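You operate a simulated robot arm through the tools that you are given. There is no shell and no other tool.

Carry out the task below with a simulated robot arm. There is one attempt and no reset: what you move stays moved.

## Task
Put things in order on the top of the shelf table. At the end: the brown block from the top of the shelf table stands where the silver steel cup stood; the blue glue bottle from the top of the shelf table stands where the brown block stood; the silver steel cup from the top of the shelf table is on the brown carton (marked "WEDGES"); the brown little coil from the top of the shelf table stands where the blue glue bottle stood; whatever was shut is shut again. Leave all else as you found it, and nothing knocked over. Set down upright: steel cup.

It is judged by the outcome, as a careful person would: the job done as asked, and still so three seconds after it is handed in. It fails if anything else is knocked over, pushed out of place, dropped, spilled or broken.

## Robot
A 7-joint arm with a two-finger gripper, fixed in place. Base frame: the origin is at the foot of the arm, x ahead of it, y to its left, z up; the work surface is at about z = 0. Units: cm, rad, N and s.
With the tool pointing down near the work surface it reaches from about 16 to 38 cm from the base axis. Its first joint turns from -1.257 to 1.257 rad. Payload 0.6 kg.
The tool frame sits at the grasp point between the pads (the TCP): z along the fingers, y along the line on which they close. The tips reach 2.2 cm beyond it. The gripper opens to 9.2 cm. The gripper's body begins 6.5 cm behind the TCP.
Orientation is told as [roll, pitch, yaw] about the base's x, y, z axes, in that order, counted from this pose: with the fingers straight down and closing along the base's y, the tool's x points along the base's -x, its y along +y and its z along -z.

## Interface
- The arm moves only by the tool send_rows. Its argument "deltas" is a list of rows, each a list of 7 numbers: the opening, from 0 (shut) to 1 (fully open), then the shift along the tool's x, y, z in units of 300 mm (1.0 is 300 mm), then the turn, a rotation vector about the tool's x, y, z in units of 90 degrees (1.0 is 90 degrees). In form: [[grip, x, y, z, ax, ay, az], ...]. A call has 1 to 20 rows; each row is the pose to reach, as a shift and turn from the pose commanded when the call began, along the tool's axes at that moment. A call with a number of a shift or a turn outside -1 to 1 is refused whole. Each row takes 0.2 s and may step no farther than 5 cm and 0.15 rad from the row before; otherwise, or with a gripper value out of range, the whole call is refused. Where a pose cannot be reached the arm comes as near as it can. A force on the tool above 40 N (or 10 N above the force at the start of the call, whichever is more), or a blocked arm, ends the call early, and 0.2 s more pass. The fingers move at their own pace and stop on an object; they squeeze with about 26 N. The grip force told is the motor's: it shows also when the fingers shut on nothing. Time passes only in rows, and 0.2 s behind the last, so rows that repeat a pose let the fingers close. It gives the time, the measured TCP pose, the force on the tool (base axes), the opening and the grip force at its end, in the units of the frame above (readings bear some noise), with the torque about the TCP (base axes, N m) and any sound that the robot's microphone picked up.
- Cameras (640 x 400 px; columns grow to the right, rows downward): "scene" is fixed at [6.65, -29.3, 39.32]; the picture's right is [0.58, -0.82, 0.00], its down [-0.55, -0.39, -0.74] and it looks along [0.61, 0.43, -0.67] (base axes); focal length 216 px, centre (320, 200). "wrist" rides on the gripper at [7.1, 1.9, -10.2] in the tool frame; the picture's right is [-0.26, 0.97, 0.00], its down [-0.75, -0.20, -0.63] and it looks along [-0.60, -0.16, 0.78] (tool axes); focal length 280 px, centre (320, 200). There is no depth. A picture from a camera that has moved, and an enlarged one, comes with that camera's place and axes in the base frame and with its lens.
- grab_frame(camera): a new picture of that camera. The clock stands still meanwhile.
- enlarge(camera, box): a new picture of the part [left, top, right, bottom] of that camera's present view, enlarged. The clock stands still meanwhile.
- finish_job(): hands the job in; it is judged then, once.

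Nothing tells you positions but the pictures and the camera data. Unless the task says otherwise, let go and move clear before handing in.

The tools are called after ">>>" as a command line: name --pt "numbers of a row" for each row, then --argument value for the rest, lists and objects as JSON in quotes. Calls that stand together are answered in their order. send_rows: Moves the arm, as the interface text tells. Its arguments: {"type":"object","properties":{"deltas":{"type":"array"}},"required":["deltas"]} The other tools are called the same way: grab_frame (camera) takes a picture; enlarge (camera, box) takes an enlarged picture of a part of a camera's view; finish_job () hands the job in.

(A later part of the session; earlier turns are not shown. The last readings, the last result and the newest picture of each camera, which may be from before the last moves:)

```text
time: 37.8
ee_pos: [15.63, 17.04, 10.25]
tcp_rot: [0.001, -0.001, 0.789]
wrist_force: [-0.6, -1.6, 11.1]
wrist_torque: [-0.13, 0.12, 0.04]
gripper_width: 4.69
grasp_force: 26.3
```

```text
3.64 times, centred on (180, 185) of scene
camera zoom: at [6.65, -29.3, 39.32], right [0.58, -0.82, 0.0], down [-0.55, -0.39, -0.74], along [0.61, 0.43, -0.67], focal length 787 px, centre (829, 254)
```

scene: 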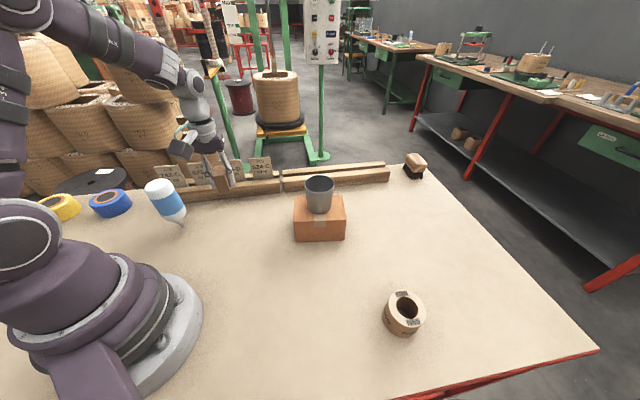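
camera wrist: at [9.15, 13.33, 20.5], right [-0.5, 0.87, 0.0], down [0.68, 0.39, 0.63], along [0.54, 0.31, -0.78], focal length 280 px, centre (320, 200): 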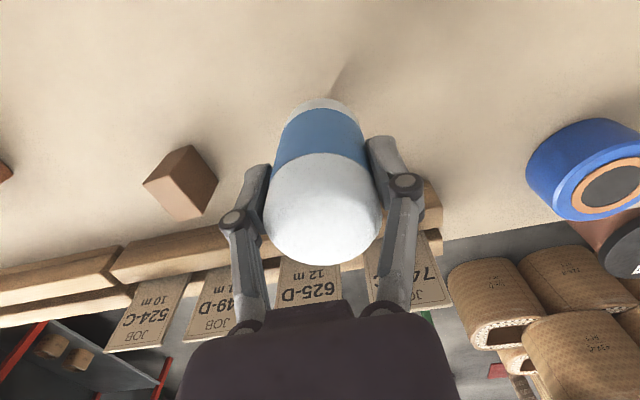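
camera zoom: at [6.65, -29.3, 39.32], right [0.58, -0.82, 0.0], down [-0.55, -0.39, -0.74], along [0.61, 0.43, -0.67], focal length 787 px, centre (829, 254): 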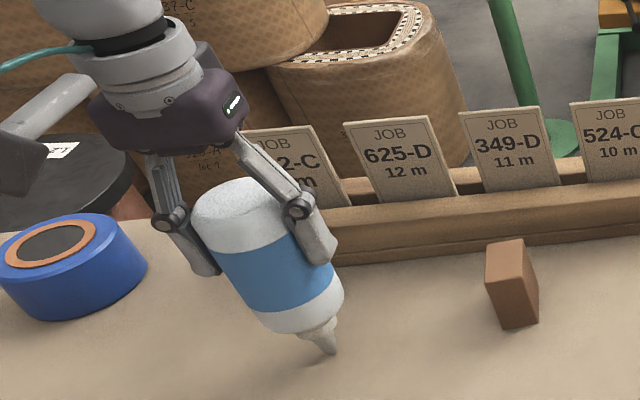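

Gripped at 4.7 cm, still upright. I lift it and carry it round the base towards the block's old spot.

>>> send_rows --pt "0 0 0 -0.03 0 0 0" --pt "0 0 0 -0.1 0 0 0" --pt "0 0 0 -0.2 0 0 0" --pt "0 0 0 -0.3 0 0 0" --pt "0 0 0 -0.38 0 0 0" --pt "0 0 0 -0.38 0 0 0"

>>> send_rows --pt "0 0.01 -0.04 0 0 0 0" --pt "0 0.03 -0.13 0 0 0 0" --pt "0 0.05 -0.22 0 0 0 0" --pt "0 0.07 -0.31 0 0 0 0" --pt "0 0.09 -0.4 0 0 0 0" --pt "0 0.11 -0.49 0 0 0 0" --pt "0 0.125 -0.55 0 0 0 0" --pt "0 0.133 -0.575 0 0 0 0"

>>> grab_frame --camera "wrist"

>>> grab_frame --camera "scene"

```text
time: 39.2
ee_pos: [15.57, 16.94, 21.72]
tcp_rot: [0.0, -0.003, 0.787]
wrist_force: [0.0, 0.1, -0.7]
wrist_torque: [-0.03, -0.02, 0.01]
gripper_width: 4.67
grasp_force: 25.9
```

```text
time: 41.0
ee_pos: [25.12, 2.05, 21.59]
tcp_rot: [0.0, -0.003, 0.787]
wrist_force: [-0.2, 0.2, -1.3]
wrist_torque: [0.01, -0.05, 0.02]
gripper_width: 4.7
grasp_force: 26.1
```

```text
taken
camera wrist: at [18.56, -1.67, 31.87], right [-0.5, 0.87, 0.0], down [0.68, 0.39, 0.63], along [0.54, 0.31, -0.78], focal length 280 px, centre (320, 200)
```

wrist: 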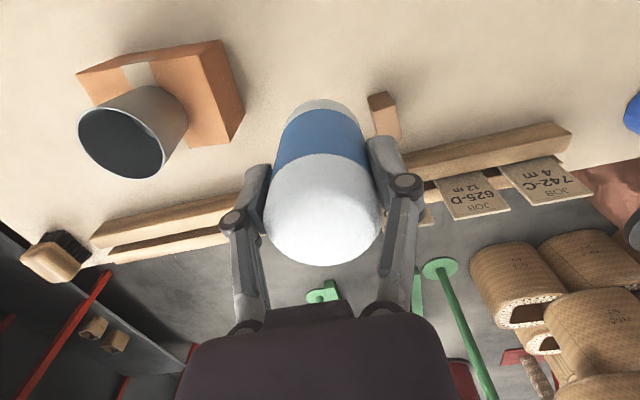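

```text
taken
```

scene: 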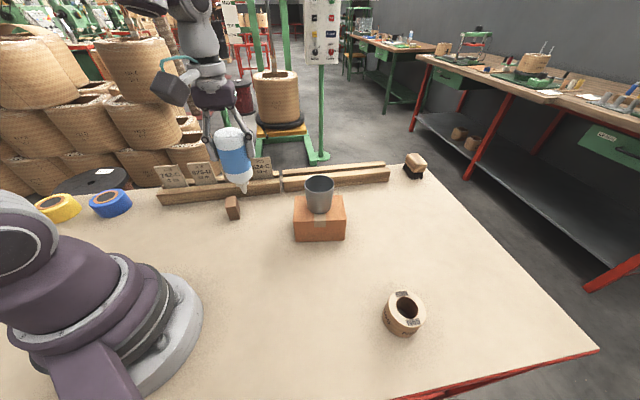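

>>> send_rows --pt "0 0.04 -0.021 0 0 0 0" --pt "0 0.13 -0.068 0 0 0 0" --pt "0 0.22 -0.115 0 0 0 0" --pt "0 0.32 -0.168 0 0 0 0" --pt "0 0.42 -0.22 0 0 0 0" --pt "0 0.52 -0.273 0 0 0 0" --pt "0 0.62 -0.325 0 0 0 0" --pt "0 0.71 -0.372 0 0 0 0" --pt "0 0.77 -0.404 0 0 0 0" --pt "0 0.797 -0.418 0 0 0 0" --pt "0 0.797 -0.418 0 0 0 0"

>>> grab_frame --camera "wrist"

>>> grab_frame --camera "scene"

```text
time: 43.4
ee_pos: [16.95, -23.93, 21.45]
tcp_rot: [0.0, -0.002, 0.787]
wrist_force: [-0.6, -0.5, -0.6]
wrist_torque: [0.03, 0.02, 0.01]
gripper_width: 4.71
grasp_force: 26.3
```

```text
taken
camera wrist: at [10.5, -27.58, 31.81], right [-0.5, 0.87, 0.0], down [0.68, 0.39, 0.63], along [0.54, 0.31, -0.78], focal length 280 px, centre (320, 200)
```

wrist: 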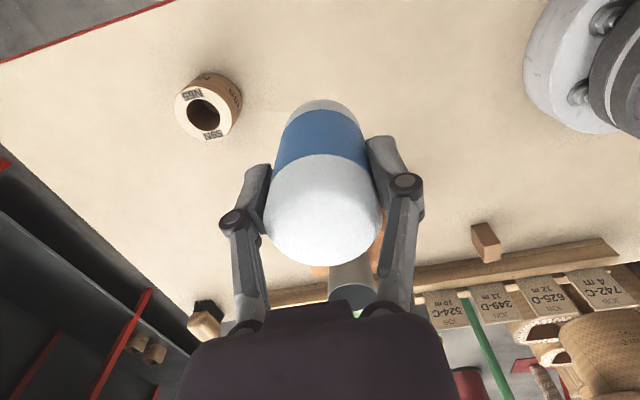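

```text
taken
```

scene: 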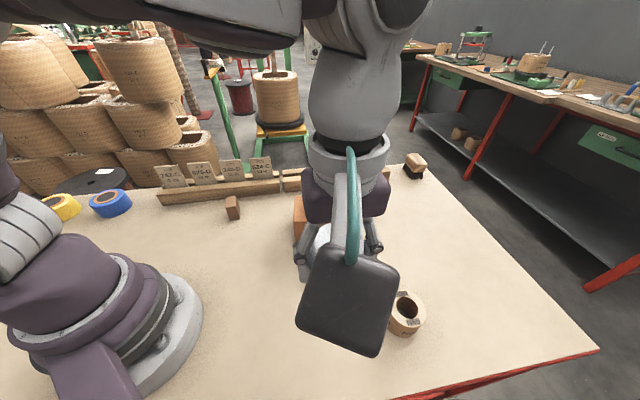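

Bottle hangs straight over the block's old spot. I lower it most of the way.

>>> send_rows --pt "0 -0.0075 0 0.05 0 0 0" --pt "0 -0.0075 0 0.13 0 0 0" --pt "0 -0.0075 0 0.21 0 0 0" --pt "0 -0.0075 0 0.28 0 0 0" --pt "0 -0.0075 0 0.33 0 0 0" --pt "0 -0.0075 0 0.36 0 0 0" --pt "0 -0.0075 0 0.36 0 0 0" --pt "0 -0.0075 0 0.36 0 0 0"

>>> grab_frame --camera "wrist"

>>> enlarge --camera "scene" --box '[240, 200, 460, 380]'

```text
time: 45.2
ee_pos: [17.16, -23.66, 10.67]
tcp_rot: [0.0, -0.002, 0.785]
wrist_force: [0.1, -0.6, -0.9]
wrist_torque: [-0.01, 0.0, 0.03]
gripper_width: 4.7
grasp_force: 26.3
```

```text
taken
camera wrist: at [10.66, -27.31, 21.01], right [-0.5, 0.87, 0.0], down [0.68, 0.39, 0.63], along [0.54, 0.31, -0.78], focal length 280 px, centre (320, 200)
```

wrist: 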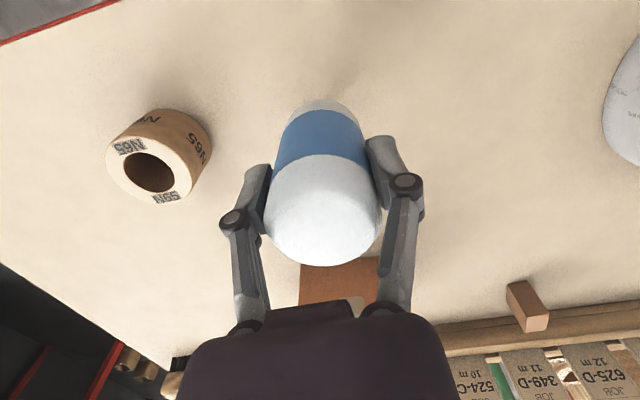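

```text
2.22 times, centred on (350, 290) of scene
camera zoom: at [6.65, -29.3, 39.32], right [0.58, -0.82, 0.0], down [-0.55, -0.39, -0.74], along [0.61, 0.43, -0.67], focal length 481 px, centre (253, 0)
```

zoom: 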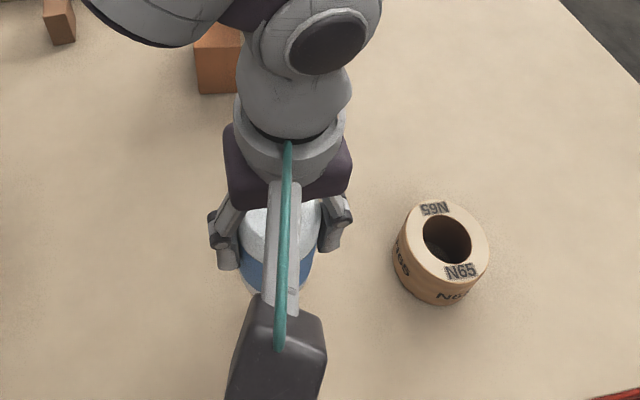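

>>> send_rows --pt "0 0 0 0.005 0 0 0" --pt "0 0 0 0.009 0 0 0" --pt "0 0 0 0.009 0 0 0"

```text
time: 46.0
ee_pos: [17.15, -23.63, 10.44]
tcp_rot: [0.002, -0.002, 0.786]
wrist_force: [0.5, -0.6, -1.0]
wrist_torque: [0.01, -0.03, 0.01]
gripper_width: 4.7
grasp_force: 26.0
```

>>> send_rows --pt "0 0 0 0.003 0 0 0" --pt "0 0 0 0.005 0 0 0" --pt "0 0 0 0.005 0 0 0"

```text
time: 46.8
ee_pos: [17.18, -23.71, 10.41]
tcp_rot: [0.0, -0.001, 0.787]
wrist_force: [-0.1, 0.3, -1.6]
wrist_torque: [0.0, 0.02, -0.01]
gripper_width: 4.68
grasp_force: 25.9
```

>>> send_rows --pt "0 0 0 0.003 0 0 0" --pt "0 0 0 0.004 0 0 0" --pt "0 0 0 0.004 0 0 0"

```text
time: 47.6
ee_pos: [17.05, -23.62, 10.2]
tcp_rot: [-0.001, -0.002, 0.785]
wrist_force: [-0.7, 2.1, 6.4]
wrist_torque: [0.12, 0.03, -0.02]
gripper_width: 4.66
grasp_force: 25.8
```

Contact at about 6 N. I open step by step.

>>> send_rows --pt "0.53 0 0 0 0 0 0" --pt "0.56 0 0 0 0 0 0" --pt "0.62 0 0 0 0 0 0" --pt "0.75 0 0 0 0 0 0" --pt "0.9 0 0 0 0 0 0" --pt "1 0 0 0 0 0 0" --pt "1 0 0 0 0 0 0"

>>> grab_frame --camera "wrist"

>>> enlarge --camera "scene" --box '[240, 200, 460, 380]'

```text
time: 49.2
ee_pos: [17.19, -23.69, 10.37]
tcp_rot: [0.0, -0.001, 0.786]
wrist_force: [-0.5, 0.4, -1.4]
wrist_torque: [0.02, 0.01, 0.03]
gripper_width: 9.21
grasp_force: 0.1
```

```text
taken
camera wrist: at [10.65, -27.34, 20.51], right [-0.5, 0.87, 0.0], down [0.68, 0.39, 0.63], along [0.54, 0.31, -0.78], focal length 280 px, centre (320, 200)
```

wrist: 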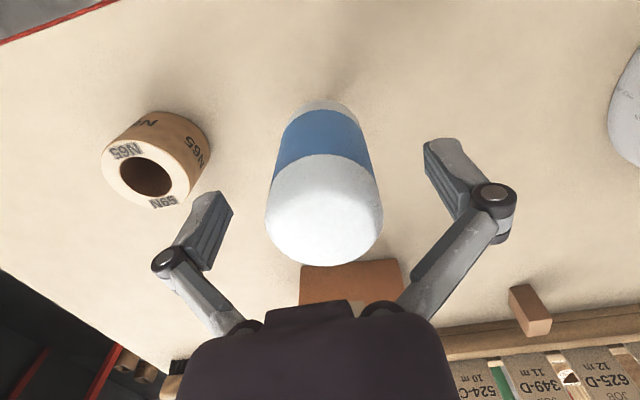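

```text
2.22 times, centred on (350, 290) of scene
camera zoom: at [6.65, -29.3, 39.32], right [0.58, -0.82, 0.0], down [-0.55, -0.39, -0.74], along [0.61, 0.43, -0.67], focal length 481 px, centre (253, 0)
```

zoom: 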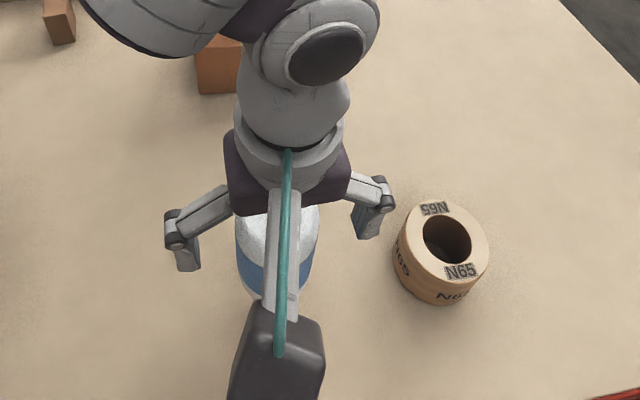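

The bottle stands on its own. I rise clear.

>>> send_rows --pt "1 0 0 -0.04 0 0 0" --pt "1 0 0 -0.1 0 0 0" --pt "1 0 0 -0.2 0 0 0" --pt "1 0 0 -0.3 0 0 0" --pt "1 0 0 -0.4 0 0 0" --pt "1 0 0 -0.4 0 0 0"

>>> grab_frame --camera "wrist"

```text
time: 50.6
ee_pos: [17.05, -23.84, 22.31]
tcp_rot: [0.001, -0.001, 0.786]
wrist_force: [-0.1, 0.2, 0.5]
wrist_torque: [-0.02, 0.0, -0.02]
gripper_width: 9.19
grasp_force: 0.1
```

```text
taken
camera wrist: at [10.61, -27.38, 32.6], right [-0.5, 0.87, 0.0], down [0.68, 0.39, 0.63], along [0.54, 0.31, -0.78], focal length 280 px, centre (320, 200)
```

wrist: 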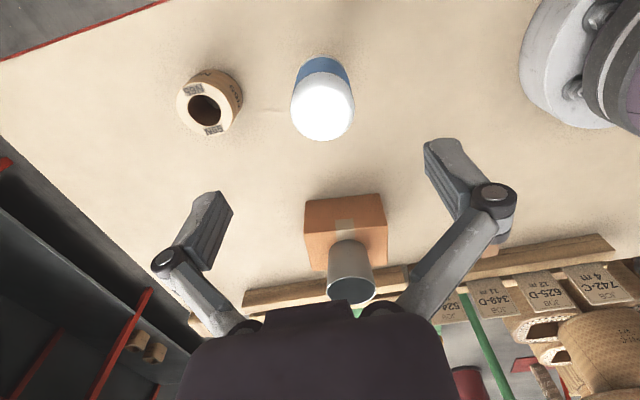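

All fine. Next is the coil, at about (26.1, -32.5), roughly 41.6 cm out, so I'll need a tilted grasp. First a closer measurement.

>>> enlarge --camera "wrist" --box '[150, 40, 270, 160]'

>>> enlarge --camera "wrist" --box '[260, 30, 380, 150]'

>>> grab_frame --camera "scene"

```text
3.33 times, centred on (210, 100) of wrist
camera zoom: at [10.61, -27.38, 32.6], right [-0.5, 0.87, 0.0], down [0.68, 0.39, 0.63], along [0.54, 0.31, -0.78], focal length 935 px, centre (687, 533)
```

zoom: 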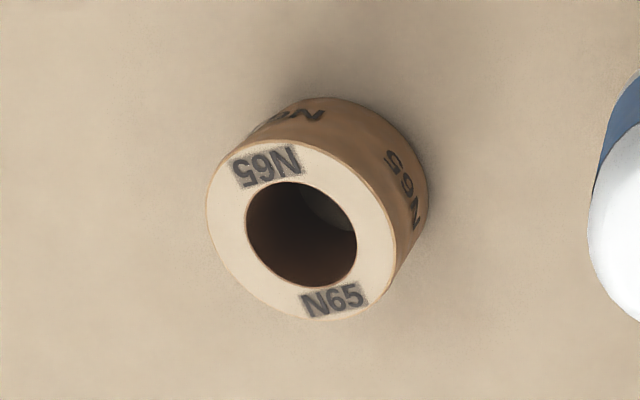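

```text
3.33 times, centred on (320, 90) of wrist
camera zoom: at [10.61, -27.38, 32.6], right [-0.5, 0.87, 0.0], down [0.68, 0.39, 0.63], along [0.54, 0.31, -0.78], focal length 935 px, centre (320, 567)
```

zoom: 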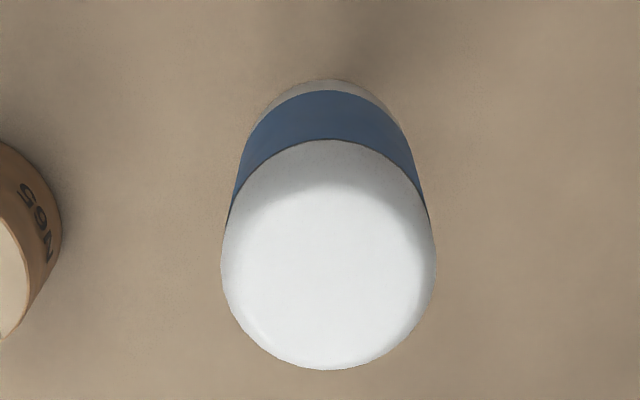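

```text
taken
```

scene: 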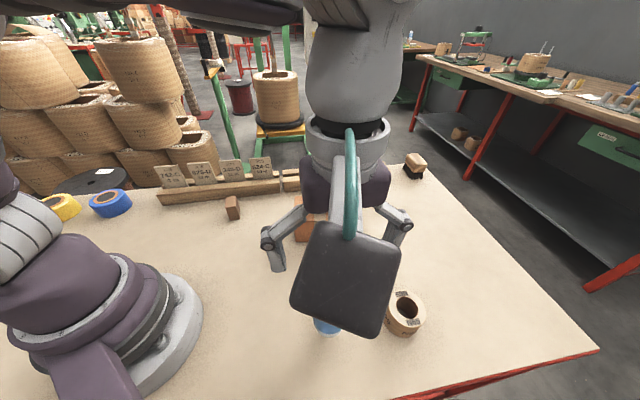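

Coil at about (26.1, -32.6), 6.1 cm wide, 3.5 cm tall. I turn the wrist square and shift past the bottle first, staying high.

>>> send_rows --pt "1 0.01 -0.035 0 0 0 0.083" --pt "1 0.026 -0.071 0 0 0 0.166" --pt "1 0.039 -0.107 0 0 0 0.25" --pt "1 0.052 -0.143 0.0 0 0 0.333" --pt "1 0.065 -0.18 0.05 0 0 0.417" --pt "1 0.078 -0.214 0.1 0 0 0.5" --pt "1 0.078 -0.214 0.143 0 0 0.5" --pt "1 0.078 -0.214 0.143 0 0 0.5"

>>> grab_frame --camera "wrist"

>>> grab_frame --camera "scene"

```text
time: 52.4
ee_pos: [19.97, -29.81, 17.99]
tcp_rot: [0.002, -0.001, -0.001]
wrist_force: [-0.6, 0.6, -0.4]
wrist_torque: [0.03, 0.02, 0.03]
gripper_width: 9.19
grasp_force: 0.0
```

```text
taken
camera wrist: at [12.8, -27.95, 28.21], right [0.26, 0.96, 0.0], down [0.75, -0.21, 0.63], along [0.6, -0.16, -0.78], focal length 280 px, centre (320, 200)
```

wrist: 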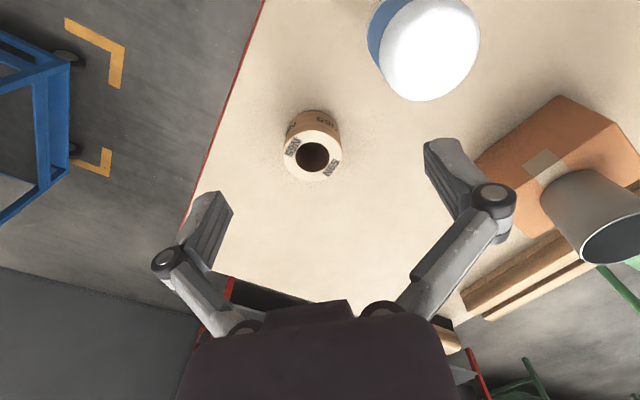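

```text
taken
```

scene: 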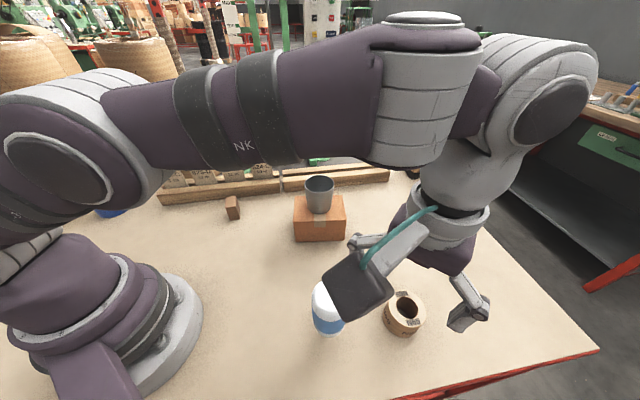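

Now I tilt the tool 25° outward while moving over the coil.

>>> send_rows --pt "1 -0.03 -0.015 0.0 0 -0.04 0" --pt "1 -0.07 -0.035 0.02 0 -0.09 0" --pt "1 -0.11 -0.055 0.05 0 -0.14 0" --pt "1 -0.15 -0.07 0.09 0 -0.19 0" --pt "1 -0.18 -0.085 0.13 0 -0.24 0" --pt "1 -0.203 -0.093 0.16 0 -0.2778 0" --pt "1 -0.203 -0.093 0.167 0 -0.2778 0" --pt "1 -0.203 -0.093 0.167 0 -0.2778 0"

>>> grab_frame --camera "wrist"

>>> grab_frame --camera "scene"

```text
time: 54.2
ee_pos: [26.19, -32.54, 12.89]
tcp_rot: [0.004, -0.438, 0.001]
wrist_force: [0.7, 0.4, 0.0]
wrist_torque: [-0.02, 0.02, 0.01]
gripper_width: 9.2
grasp_force: 0.0
```

```text
taken
camera wrist: at [15.3, -30.69, 19.25], right [0.24, 0.97, 0.11], down [0.42, -0.21, 0.89], along [0.88, -0.16, -0.45], focal length 280 px, centre (320, 200)
```

wrist: 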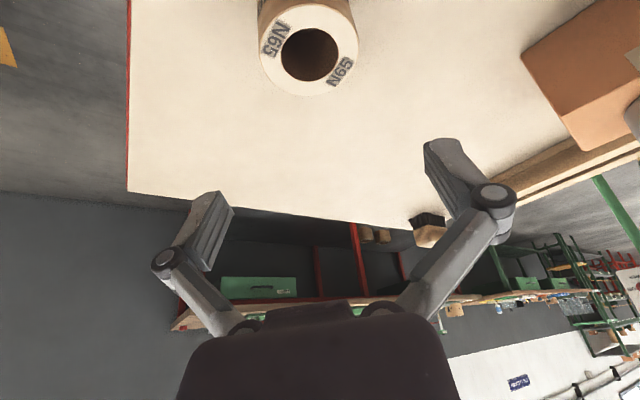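

```text
taken
```

scene: 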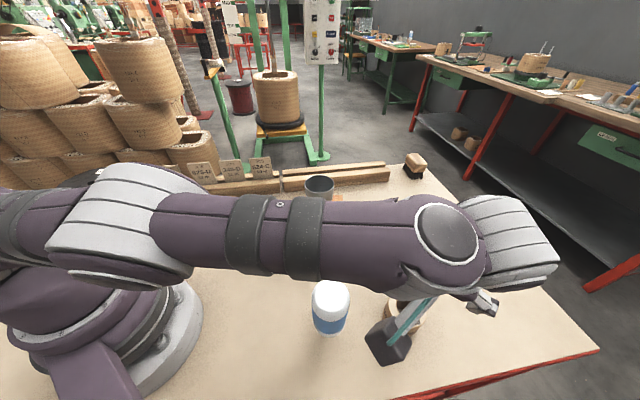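

>>> enlarge --camera "wrist" --box '[230, 0, 390, 110]'

>>> enlarge --camera "scene" --box '[290, 250, 530, 400]'

```text
3.64 times, centred on (310, 55) of wrist
camera zoom: at [15.3, -30.69, 19.25], right [0.24, 0.97, 0.11], down [0.42, -0.21, 0.89], along [0.88, -0.16, -0.45], focal length 1020 px, centre (356, 727)
```

zoom: 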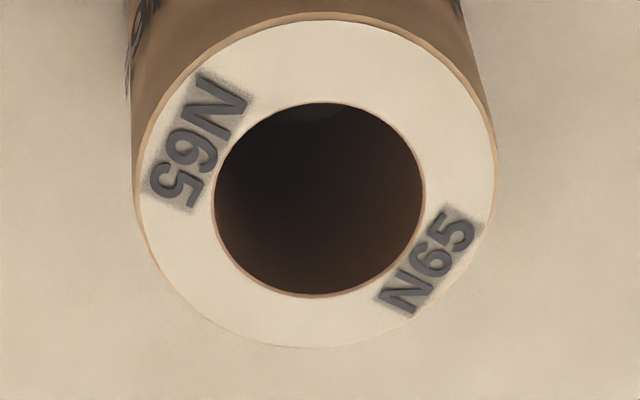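

```text
2.67 times, centred on (410, 325) of scene
camera zoom: at [6.65, -29.3, 39.32], right [0.58, -0.82, 0.0], down [-0.55, -0.39, -0.74], along [0.61, 0.43, -0.67], focal length 577 px, centre (80, -133)
```

zoom: 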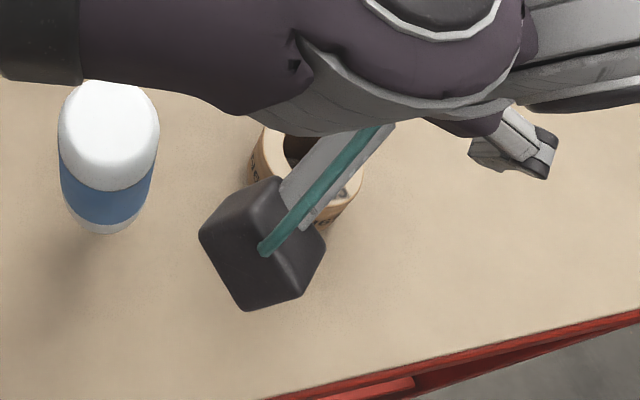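

The coil sits centred below the tool. I go straight down in the base frame around it, stopping short to check.

>>> send_rows --pt "1 0.028 0.0073 0.06 0 0 0" --pt "1 0.056 0.0073 0.12 0 0 0" --pt "1 0.084 0.0073 0.18 0 0 0" --pt "1 0.1073 0.0073 0.23 0 0 0" --pt "1 0.1073 0.0073 0.23 0 0 0"

>>> grab_frame --camera "wrist"

>>> enlarge --camera "scene" --box '[290, 250, 530, 400]'

```text
time: 55.4
ee_pos: [26.13, -32.24, 5.38]
tcp_rot: [0.004, -0.439, 0.0]
wrist_force: [-0.2, 0.1, -0.1]
wrist_torque: [0.05, 0.01, -0.02]
gripper_width: 9.22
grasp_force: 0.0
```

```text
taken
camera wrist: at [15.33, -30.49, 11.71], right [0.24, 0.97, 0.11], down [0.42, -0.21, 0.89], along [0.88, -0.16, -0.45], focal length 280 px, centre (320, 200)
```

wrist: 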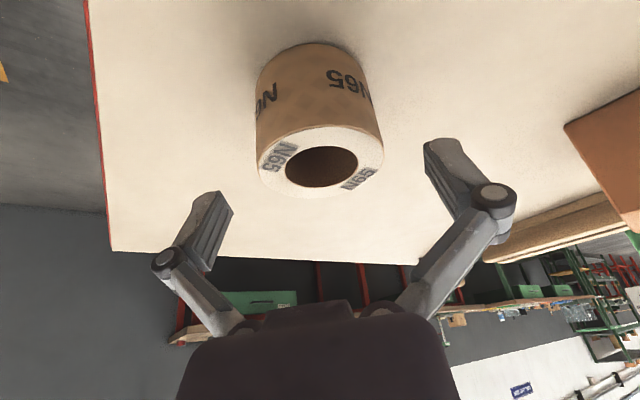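

```text
2.67 times, centred on (410, 325) of scene
camera zoom: at [6.65, -29.3, 39.32], right [0.58, -0.82, 0.0], down [-0.55, -0.39, -0.74], along [0.61, 0.43, -0.67], focal length 577 px, centre (80, -133)
```

zoom: 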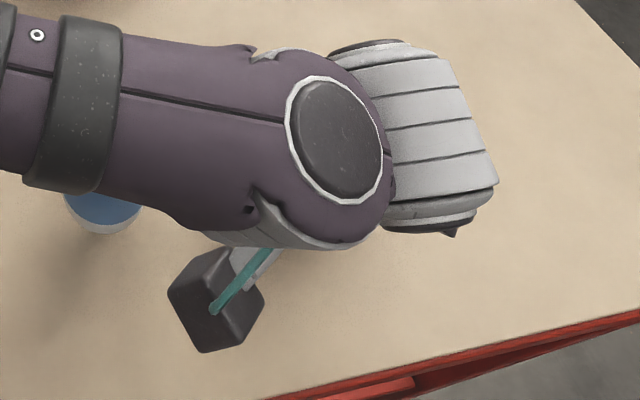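

The forearm would come down too near the bottle standing beneath it, so I stop here and back out. Plan: park the bottle aside for the moment, fetch the coil, then put the bottle back.

>>> send_rows --pt "1 -0.028 0 -0.06 0 0 0" --pt "1 -0.056 0 -0.12 0 0 0" --pt "1 -0.084 0 -0.18 0 0 0" --pt "1 -0.1073 0 -0.23 0 0 0" --pt "1 -0.1073 0 -0.23 0 0 0"

>>> grab_frame --camera "scene"

```text
time: 56.6
ee_pos: [26.07, -32.49, 12.93]
tcp_rot: [0.003, -0.437, 0.001]
wrist_force: [0.0, 0.4, 0.5]
wrist_torque: [0.02, 0.01, -0.01]
gripper_width: 9.21
grasp_force: 0.0
```

```text
taken
```

scene: 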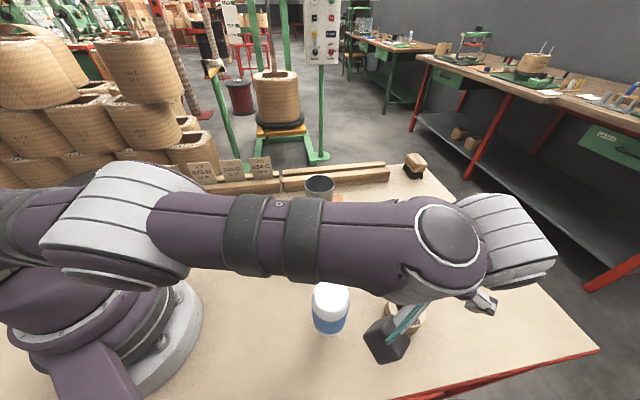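

>>> send_rows --pt "1 0.0 0.01 -0.06 0 0.03 0" --pt "1 0.02 0.03 -0.11 0 0.08 0" --pt "1 0.045 0.045 -0.15 0 0.13 0" --pt "1 0.07 0.06 -0.19 0 0.18 0" --pt "1 0.095 0.08 -0.22 0 0.23 0" --pt "1 0.1125 0.09 -0.24 0 0.2778 0" --pt "1 0.1125 0.09 -0.24 0 0.2778 0"

```text
time: 58.2
ee_pos: [20.1, -29.57, 18.14]
tcp_rot: [0.003, 0.0, 0.0]
wrist_force: [0.5, 0.1, -0.7]
wrist_torque: [0.01, 0.0, 0.02]
gripper_width: 9.19
grasp_force: 0.1
```

>>> send_rows --pt "1 0 0 -0.1 0 0 -0.03" --pt "1 0.01 0.03 -0.14 0 0 -0.1" --pt "1 0.03 0.065 -0.14 0 0 -0.18" --pt "1 0.05 0.1 -0.14 0 0 -0.26" --pt "1 0.07 0.14 -0.14 0 0 -0.34" --pt "1 0.09 0.175 -0.14 0 0 -0.42" --pt "1 0.1 0.196 -0.14 0 0 -0.5" --pt "1 0.1 0.196 -0.14 0 0 -0.5"

>>> enlarge --camera "wrist" --box '[240, 30, 400, 150]'

```text
time: 60.0
ee_pos: [16.98, -23.73, 22.14]
tcp_rot: [0.0, -0.003, 0.789]
wrist_force: [0.6, 0.2, -0.1]
wrist_torque: [0.02, -0.02, 0.0]
gripper_width: 9.2
grasp_force: 0.0
out of reach, approached as far as the arm can: row 1
```

```text
3.33 times, centred on (320, 90) of wrist
camera zoom: at [10.5, -27.54, 32.5], right [-0.5, 0.87, 0.0], down [0.68, 0.39, 0.63], along [0.54, 0.31, -0.78], focal length 935 px, centre (320, 567)
```

zoom: 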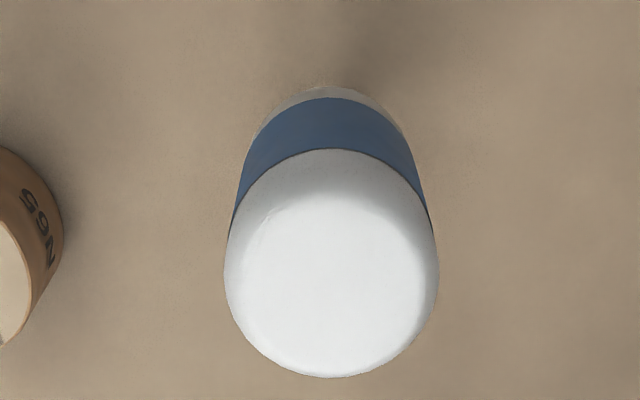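

The bottle has not moved. I descend onto its top again and grip.

>>> send_rows --pt "1 -0.0083 0.001 0.05 0 0 0" --pt "1 -0.0083 0.001 0.14 0 0 0" --pt "1 -0.0083 0.001 0.23 0 0 0" --pt "1 -0.0083 0.001 0.31 0 0 0" --pt "1 -0.0083 0.001 0.37 0 0 0" --pt "1 -0.0083 0.001 0.396 0 0 0" --pt "1 -0.0083 0.001 0.396 0 0 0"

>>> grab_frame --camera "wrist"

```text
time: 61.6
ee_pos: [17.11, -23.66, 10.27]
tcp_rot: [-0.001, -0.002, 0.786]
wrist_force: [0.7, 0.1, 0.3]
wrist_torque: [0.01, 0.0, 0.01]
gripper_width: 9.21
grasp_force: 0.1
```

```text
taken
camera wrist: at [10.66, -27.31, 20.6], right [-0.5, 0.87, 0.0], down [0.68, 0.39, 0.63], along [0.54, 0.31, -0.78], focal length 280 px, centre (320, 200)
```

wrist: 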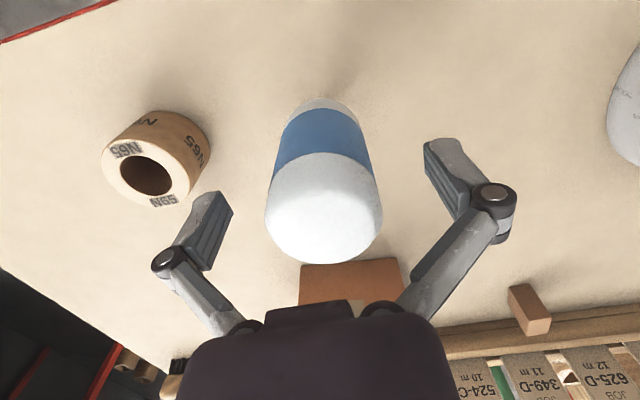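

>>> send_rows --pt "0.8 0 0 0 0 0 0" --pt "0.65 0 0 0 0 0 0" --pt "0.55 0 0 0 0 0 0" --pt "0.45 0 0 0 0 0 0" --pt "0.3 0 0 0 0 0 0" --pt "0 0 0 0 0 0 0" --pt "0 0 0 0 0 0 0"

>>> send_rows --pt "0 0 0 -0.03 0 0 0" --pt "0 0 0 -0.1 0 0 0" --pt "0 0 0 -0.2 0 0 0" --pt "0 0 0 -0.3 0 0 0" --pt "0 0 0 -0.37 0 0 0" --pt "0 0 0 -0.37 0 0 0"

>>> grab_frame --camera "wrist"

```text
time: 63.2
ee_pos: [17.13, -23.61, 10.3]
tcp_rot: [0.001, -0.001, 0.788]
wrist_force: [-0.1, 1.1, 6.8]
wrist_torque: [0.09, -0.04, -0.01]
gripper_width: 4.68
grasp_force: 25.7
```

```text
time: 64.6
ee_pos: [17.2, -23.62, 21.47]
tcp_rot: [0.001, -0.002, 0.788]
wrist_force: [-0.3, -0.6, -1.7]
wrist_torque: [0.0, 0.01, -0.03]
gripper_width: 4.67
grasp_force: 25.8
```

```text
taken
camera wrist: at [10.7, -27.35, 31.75], right [-0.5, 0.87, 0.0], down [0.68, 0.39, 0.63], along [0.54, 0.31, -0.78], focal length 280 px, centre (320, 200)
```

wrist: 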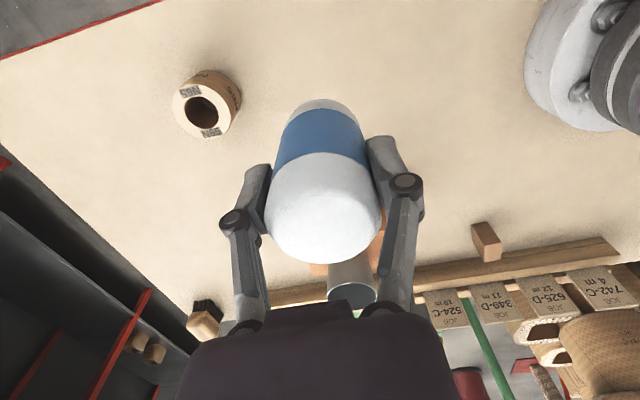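

>>> send_rows --pt "0 -0.05 0.029 0 0 0 0" --pt "0 -0.15 0.087 0 0 0 0" --pt "0 -0.25 0.145 0 0 0 0" --pt "0 -0.35 0.2025 0 0 0 0" --pt "0 -0.45 0.26 0 0 0 0" --pt "0 -0.55 0.318 0 0 0 0" --pt "0 -0.64 0.37 0 0 0 0" --pt "0 -0.7 0.405 0.04 0 0 0" --pt "0 -0.719 0.416 0.1 0 0 0" --pt "0 -0.719 0.416 0.18 0 0 0" --pt "0 -0.719 0.416 0.26 0 0 0" --pt "0 -0.719 0.416 0.32 0 0 0" --pt "0 -0.719 0.416 0.35 0 0 0" --pt "0 -0.719 0.416 0.36 0 0 0" --pt "0 -0.719 0.416 0.36 0 0 0"

>>> enlarge --camera "scene" --box '[180, 140, 360, 260]'

```text
time: 67.8
ee_pos: [23.52, 0.5, 10.62]
tcp_rot: [0.0, 0.0, 0.786]
wrist_force: [0.2, -0.9, -0.8]
wrist_torque: [-0.02, 0.02, 0.03]
gripper_width: 4.69
grasp_force: 25.9
```

```text
3.33 times, centred on (270, 200) of scene
camera zoom: at [6.65, -29.3, 39.32], right [0.58, -0.82, 0.0], down [-0.55, -0.39, -0.74], along [0.61, 0.43, -0.67], focal length 721 px, centre (487, 200)
```

zoom: 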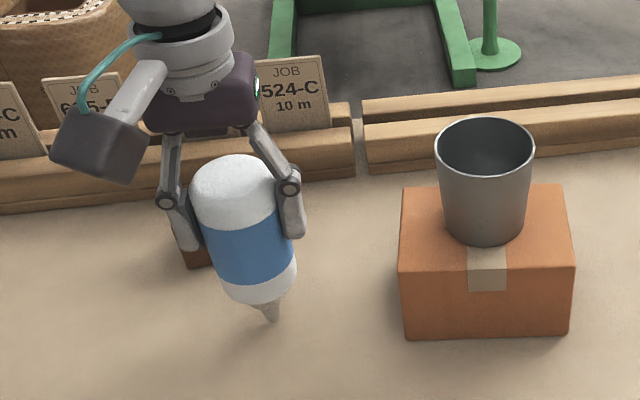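

>>> send_rows --pt "0 0 0 0.006 0 0 0" --pt "0 0 0 0.01 0 0 0" --pt "0 0 0 0.012 0 0 0" --pt "0 0 0 0.012 0 0 0"

```text
time: 68.8
ee_pos: [23.67, 0.34, 10.45]
tcp_rot: [0.001, -0.003, 0.784]
wrist_force: [-4.5, -2.4, 11.7]
wrist_torque: [-0.11, 0.34, 0.01]
gripper_width: 4.67
grasp_force: 25.6
```

Contact. I ease off slightly, then release.

>>> send_rows --pt "0 0 0 -0.004 0 0 0" --pt "0 0 0 -0.004 0 0 0"

>>> enlarge --camera "scene" --box '[180, 140, 360, 260]'

```text
time: 69.4
ee_pos: [23.48, 0.51, 10.47]
tcp_rot: [0.001, 0.0, 0.788]
wrist_force: [0.6, 0.0, -1.0]
wrist_torque: [0.02, 0.02, 0.01]
gripper_width: 4.7
grasp_force: 25.8
```

```text
3.33 times, centred on (270, 200) of scene
camera zoom: at [6.65, -29.3, 39.32], right [0.58, -0.82, 0.0], down [-0.55, -0.39, -0.74], along [0.61, 0.43, -0.67], focal length 721 px, centre (487, 200)
```

zoom: 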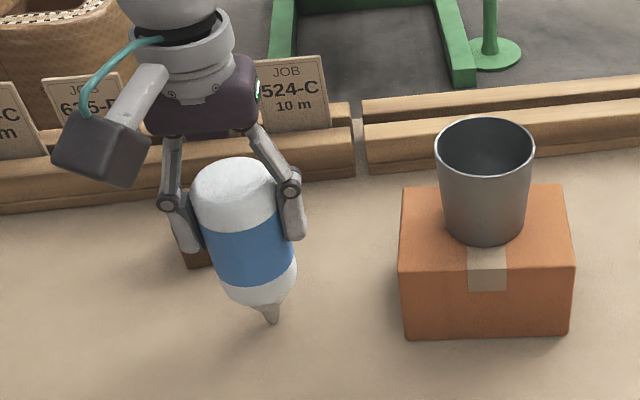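

>>> send_rows --pt "0 0 0 0.0015 0 0 0" --pt "0 0 0 0.002 0 0 0" --pt "0 0 0 0.002 0 0 0"

```text
time: 70.2
ee_pos: [23.68, 0.52, 10.48]
tcp_rot: [0.001, 0.0, 0.788]
wrist_force: [-0.3, 0.2, -1.9]
wrist_torque: [-0.03, 0.0, -0.01]
gripper_width: 4.66
grasp_force: 25.5
```

>>> send_rows --pt "0 0 0 0.001 0 0 0" --pt "0 0 0 0.0015 0 0 0" --pt "0 0 0 0.0015 0 0 0"

```text
time: 71.0
ee_pos: [23.53, 0.47, 10.34]
tcp_rot: [-0.002, -0.001, 0.785]
wrist_force: [-0.3, -1.8, 0.9]
wrist_torque: [-0.11, -0.02, -0.02]
gripper_width: 4.68
grasp_force: 25.5
```

>>> send_rows --pt "0 0 0 0.001 0 0 0" --pt "0 0 0 0.001 0 0 0"

```text
time: 71.6
ee_pos: [23.59, 0.5, 10.26]
tcp_rot: [0.002, -0.004, 0.787]
wrist_force: [0.1, -1.7, 15.9]
wrist_torque: [-0.07, 0.07, 0.04]
gripper_width: 4.69
grasp_force: 26.2
```

>>> send_rows --pt "0 0 0 0 0 0 0" --pt "0.53 0 0 0 0 0 0" --pt "0.56 0 0 0 0 0 0" --pt "0.62 0 0 0 0 0 0" --pt "0.75 0 0 0 0 0 0" --pt "0.9 0 0 0 0 0 0" --pt "1 0 0 0 0 0 0" --pt "1 0 0 0 0 0 0"

>>> enlarge --camera "scene" --box '[180, 140, 360, 260]'

>>> grab_frame --camera "wrist"

```text
time: 73.4
ee_pos: [23.53, 0.5, 10.28]
tcp_rot: [0.0, -0.001, 0.786]
wrist_force: [0.1, 0.3, 0.4]
wrist_torque: [0.02, -0.01, 0.04]
gripper_width: 9.2
grasp_force: 0.0
```

```text
3.33 times, centred on (270, 200) of scene
camera zoom: at [6.65, -29.3, 39.32], right [0.58, -0.82, 0.0], down [-0.55, -0.39, -0.74], along [0.61, 0.43, -0.67], focal length 721 px, centre (487, 200)
```

zoom: 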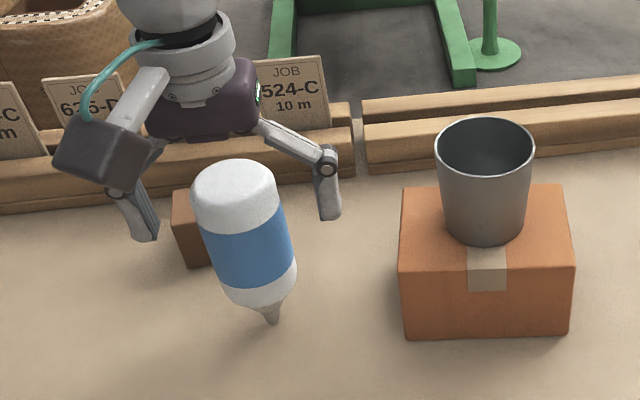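

```text
taken
camera wrist: at [17.09, -3.21, 20.6], right [-0.5, 0.87, 0.0], down [0.68, 0.39, 0.63], along [0.54, 0.31, -0.78], focal length 280 px, centre (320, 200)
```

wrist: 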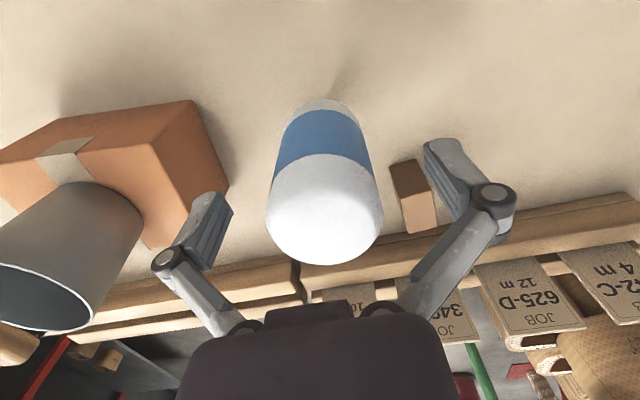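

The bottle is parked safely at (23.5, 0.5). I rise, and go back to the coil.

>>> send_rows --pt "1 0 0 -0.04 0 0 0" --pt "1 0 0 -0.1 0 0 0" --pt "1 0 0 -0.2 0 0 0" --pt "1 0 0 -0.3 0 0 0" --pt "1 0 0 -0.36 0 0 0" --pt "1 0 0 -0.36 0 0 0"

>>> send_rows --pt "1 0.05 -0.0395 0 0 0 0.0" --pt "1 0.13 -0.103 0 0 0 0.06" --pt "1 0.21 -0.166 0 0 0 0.12" --pt "1 0.29 -0.229 0 0 0 0.18" --pt "1 0.37 -0.2925 0 0 0 0.24" --pt "1 0.45 -0.356 0.0 0 0 0.3" --pt "1 0.53 -0.419 0.02 0 0 0.36" --pt "1 0.61 -0.482 0.05 0 0 0.42" --pt "1 0.69 -0.545 0.08 0 0 0.48" --pt "1 0.77 -0.609 0.1 0 0 0.5" --pt "1 0.797 -0.63 0.103 0 0 0.5" --pt "1 0.797 -0.63 0.103 0 0 0.5"

>>> grab_frame --camera "scene"

```text
time: 74.8
ee_pos: [23.37, 0.4, 21.09]
tcp_rot: [0.001, -0.001, 0.787]
wrist_force: [-0.1, 0.0, -0.7]
wrist_torque: [0.04, 0.05, 0.0]
gripper_width: 9.19
grasp_force: 0.1
```

```text
time: 77.4
ee_pos: [19.93, -29.85, 18.0]
tcp_rot: [0.001, -0.001, 0.0]
wrist_force: [0.3, -0.4, 0.5]
wrist_torque: [-0.05, -0.01, -0.01]
gripper_width: 9.2
grasp_force: 0.1
```

```text
taken
```

scene: 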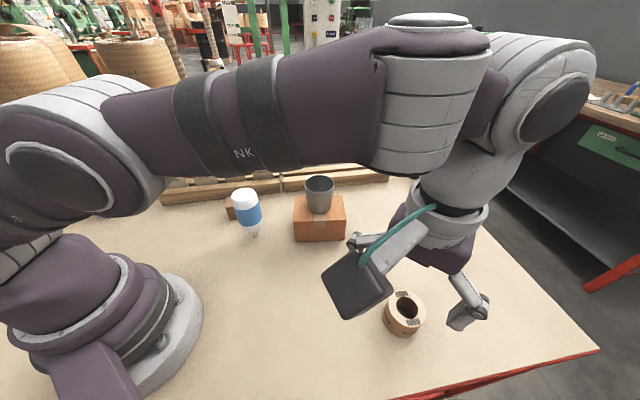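

>>> send_rows --pt "1 -0.03 -0.015 0.0 0 -0.04 0" --pt "1 -0.07 -0.03 0.02 0 -0.09 0" --pt "1 -0.11 -0.045 0.05 0 -0.14 0" --pt "1 -0.15 -0.06 0.09 0 -0.19 0" --pt "1 -0.18 -0.075 0.13 0 -0.24 0" --pt "1 -0.205 -0.084 0.16 0 -0.2778 0" --pt "1 -0.205 -0.084 0.167 0 -0.2778 0"

>>> send_rows --pt "1 0.028 0 0.06 0 0 0" --pt "1 0.056 0 0.12 0 0 0" --pt "1 0.084 0 0.18 0 0 0" --pt "1 0.1073 0 0.23 0 0 0" --pt "1 0.1073 0 0.23 0 0 0"

>>> grab_frame --camera "wrist"

>>> grab_frame --camera "scene"

```text
time: 79.0
ee_pos: [26.39, -32.29, 12.96]
tcp_rot: [0.001, -0.439, -0.001]
wrist_force: [0.0, 0.6, -0.3]
wrist_torque: [0.0, 0.01, -0.01]
gripper_width: 9.22
grasp_force: 0.0
```

```text
time: 80.2
ee_pos: [26.35, -32.41, 5.34]
tcp_rot: [0.002, -0.436, 0.0]
wrist_force: [0.0, 1.3, -1.0]
wrist_torque: [0.0, -0.03, -0.02]
gripper_width: 9.19
grasp_force: 0.1
```

```text
taken
camera wrist: at [15.42, -30.46, 11.67], right [0.24, 0.97, 0.11], down [0.42, -0.21, 0.89], along [0.88, -0.16, -0.45], focal length 280 px, centre (320, 200)
```

wrist: 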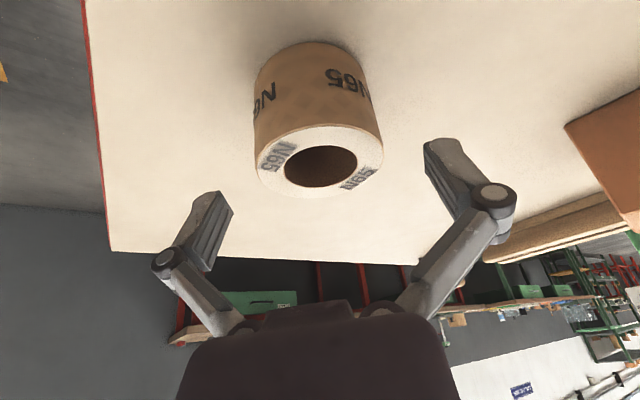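

```text
taken
```

scene: 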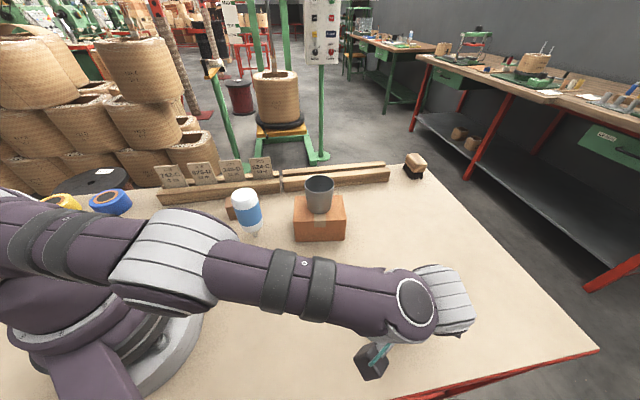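

Coil is centred between the fingers. I go down the last bit.

>>> send_rows --pt "1 0.02 0.0017 0.03 0 0 0" --pt "1 0.036 0.0017 0.055 0 0 0" --pt "1 0.0484 0.0017 0.0746 0 0 0" --pt "1 0.0484 0.0017 0.0746 0 0 0"

>>> grab_frame --camera "wrist"

```text
time: 81.2
ee_pos: [25.85, -32.18, 2.8]
tcp_rot: [0.003, -0.44, -0.001]
wrist_force: [-0.7, -0.2, -0.1]
wrist_torque: [0.0, -0.02, 0.02]
gripper_width: 9.19
grasp_force: 0.1
```

```text
taken
camera wrist: at [15.02, -30.36, 9.07], right [0.24, 0.97, 0.11], down [0.42, -0.21, 0.89], along [0.88, -0.16, -0.45], focal length 280 px, centre (320, 200)
```

wrist: 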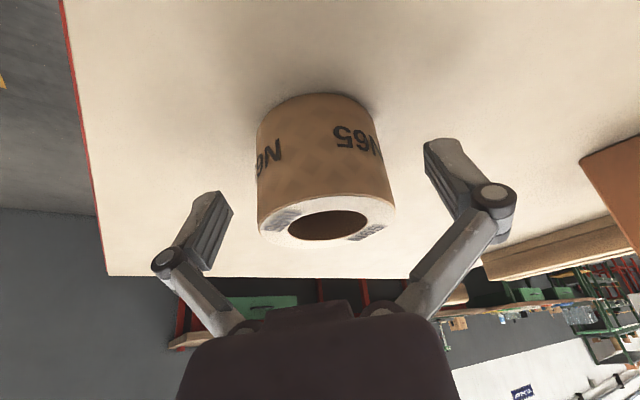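

Well centred. I close.

>>> send_rows --pt "0.85 0 0 0 0 0 0" --pt "0.72 0 0 0 0 0 0" --pt "0.6 0 0 0 0 0 0" --pt "0.4 0 0 0 0 0 0" --pt "0 0 0 0 0 0 0" --pt "0 0 0 0 0 0 0"

>>> grab_frame --camera "wrist"

```text
time: 82.6
ee_pos: [25.88, -32.36, 2.68]
tcp_rot: [0.002, -0.439, 0.0]
wrist_force: [-0.6, 2.1, 4.9]
wrist_torque: [0.13, 0.09, -0.03]
gripper_width: 5.62
grasp_force: 25.8
```

```text
taken
camera wrist: at [15.03, -30.36, 9.09], right [0.24, 0.97, 0.11], down [0.42, -0.21, 0.89], along [0.88, -0.16, -0.45], focal length 280 px, centre (320, 200)
```

wrist: 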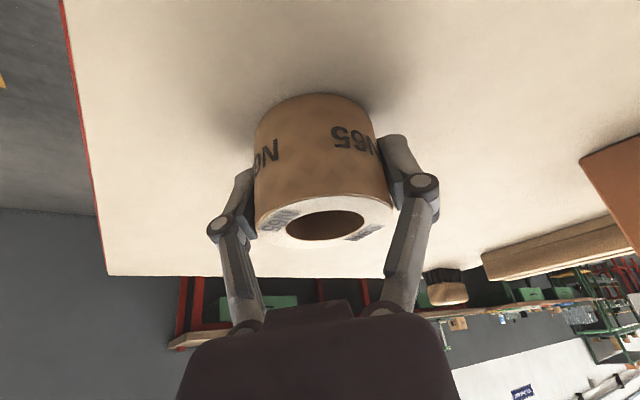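

>>> send_rows --pt "0 -0.007 0 -0.015 0 0 0" --pt "0 -0.021 0 -0.045 0 0 0" --pt "0 -0.0423 0 -0.0906 0 0 0" --pt "0 -0.0423 0 -0.0906 0 0 0"

>>> grab_frame --camera "wrist"

>>> enlarge --camera "scene" --box '[290, 220, 530, 390]'

```text
time: 83.6
ee_pos: [25.85, -32.24, 5.79]
tcp_rot: [0.001, -0.437, 0.0]
wrist_force: [-0.8, -0.4, -1.7]
wrist_torque: [0.01, -0.01, -0.01]
gripper_width: 5.64
grasp_force: 26.1
```

```text
taken
camera wrist: at [14.98, -30.39, 12.04], right [0.24, 0.97, 0.11], down [0.42, -0.21, 0.89], along [0.88, -0.16, -0.45], focal length 280 px, centre (320, 200)
```

wrist: 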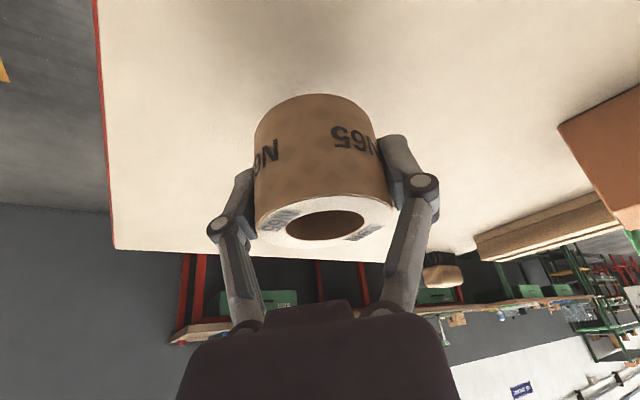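

```text
2.35 times, centred on (410, 305) of scene
camera zoom: at [6.65, -29.3, 39.32], right [0.58, -0.82, 0.0], down [-0.55, -0.39, -0.74], along [0.61, 0.43, -0.67], focal length 509 px, centre (108, -47)
```

zoom: 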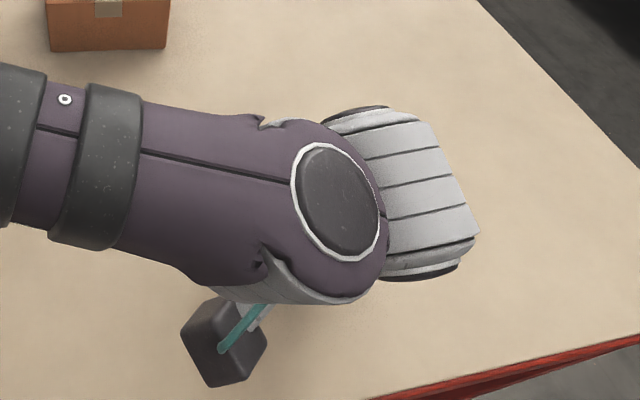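

The coil is held firmly and level. I carry it up and inward.

>>> send_rows --pt "0 -0.0282 0 -0.0604 0 0 0" --pt "0 -0.0563 0 -0.1208 0 0 0" --pt "0 -0.0619 0.033 -0.192 0 0 0" --pt "0 -0.0674 0.067 -0.263 0 0 0" --pt "0 -0.0716 0.117 -0.327 0 0 0" --pt "0 -0.0713 0.167 -0.39 0 0 0" --pt "0 -0.0744 0.217 -0.443 0 0 0" --pt "0 -0.073 0.267 -0.488 0 0 0" --pt "0 -0.0535 0.343 -0.497 0 0 0" --pt "0 -0.0535 0.343 -0.497 0 0 0"

>>> grab_frame --camera "wrist"

>>> grab_frame --camera "scene"

```text
time: 85.8
ee_pos: [20.95, -22.07, 19.8]
tcp_rot: [0.001, -0.438, 0.002]
wrist_force: [-0.6, -0.1, -1.4]
wrist_torque: [-0.03, 0.01, 0.01]
gripper_width: 5.65
grasp_force: 26.1
```

```text
taken
camera wrist: at [10.16, -20.09, 26.22], right [0.24, 0.97, 0.11], down [0.42, -0.21, 0.89], along [0.88, -0.16, -0.45], focal length 280 px, centre (320, 200)
```

wrist: 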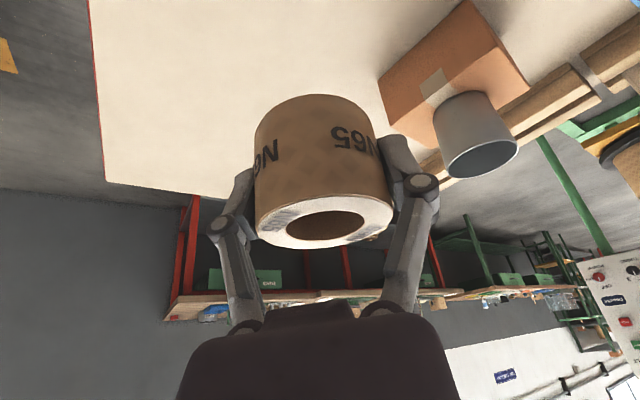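

```text
taken
```

scene: 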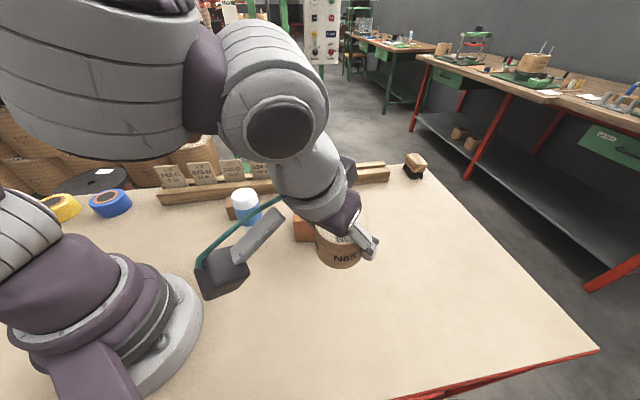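

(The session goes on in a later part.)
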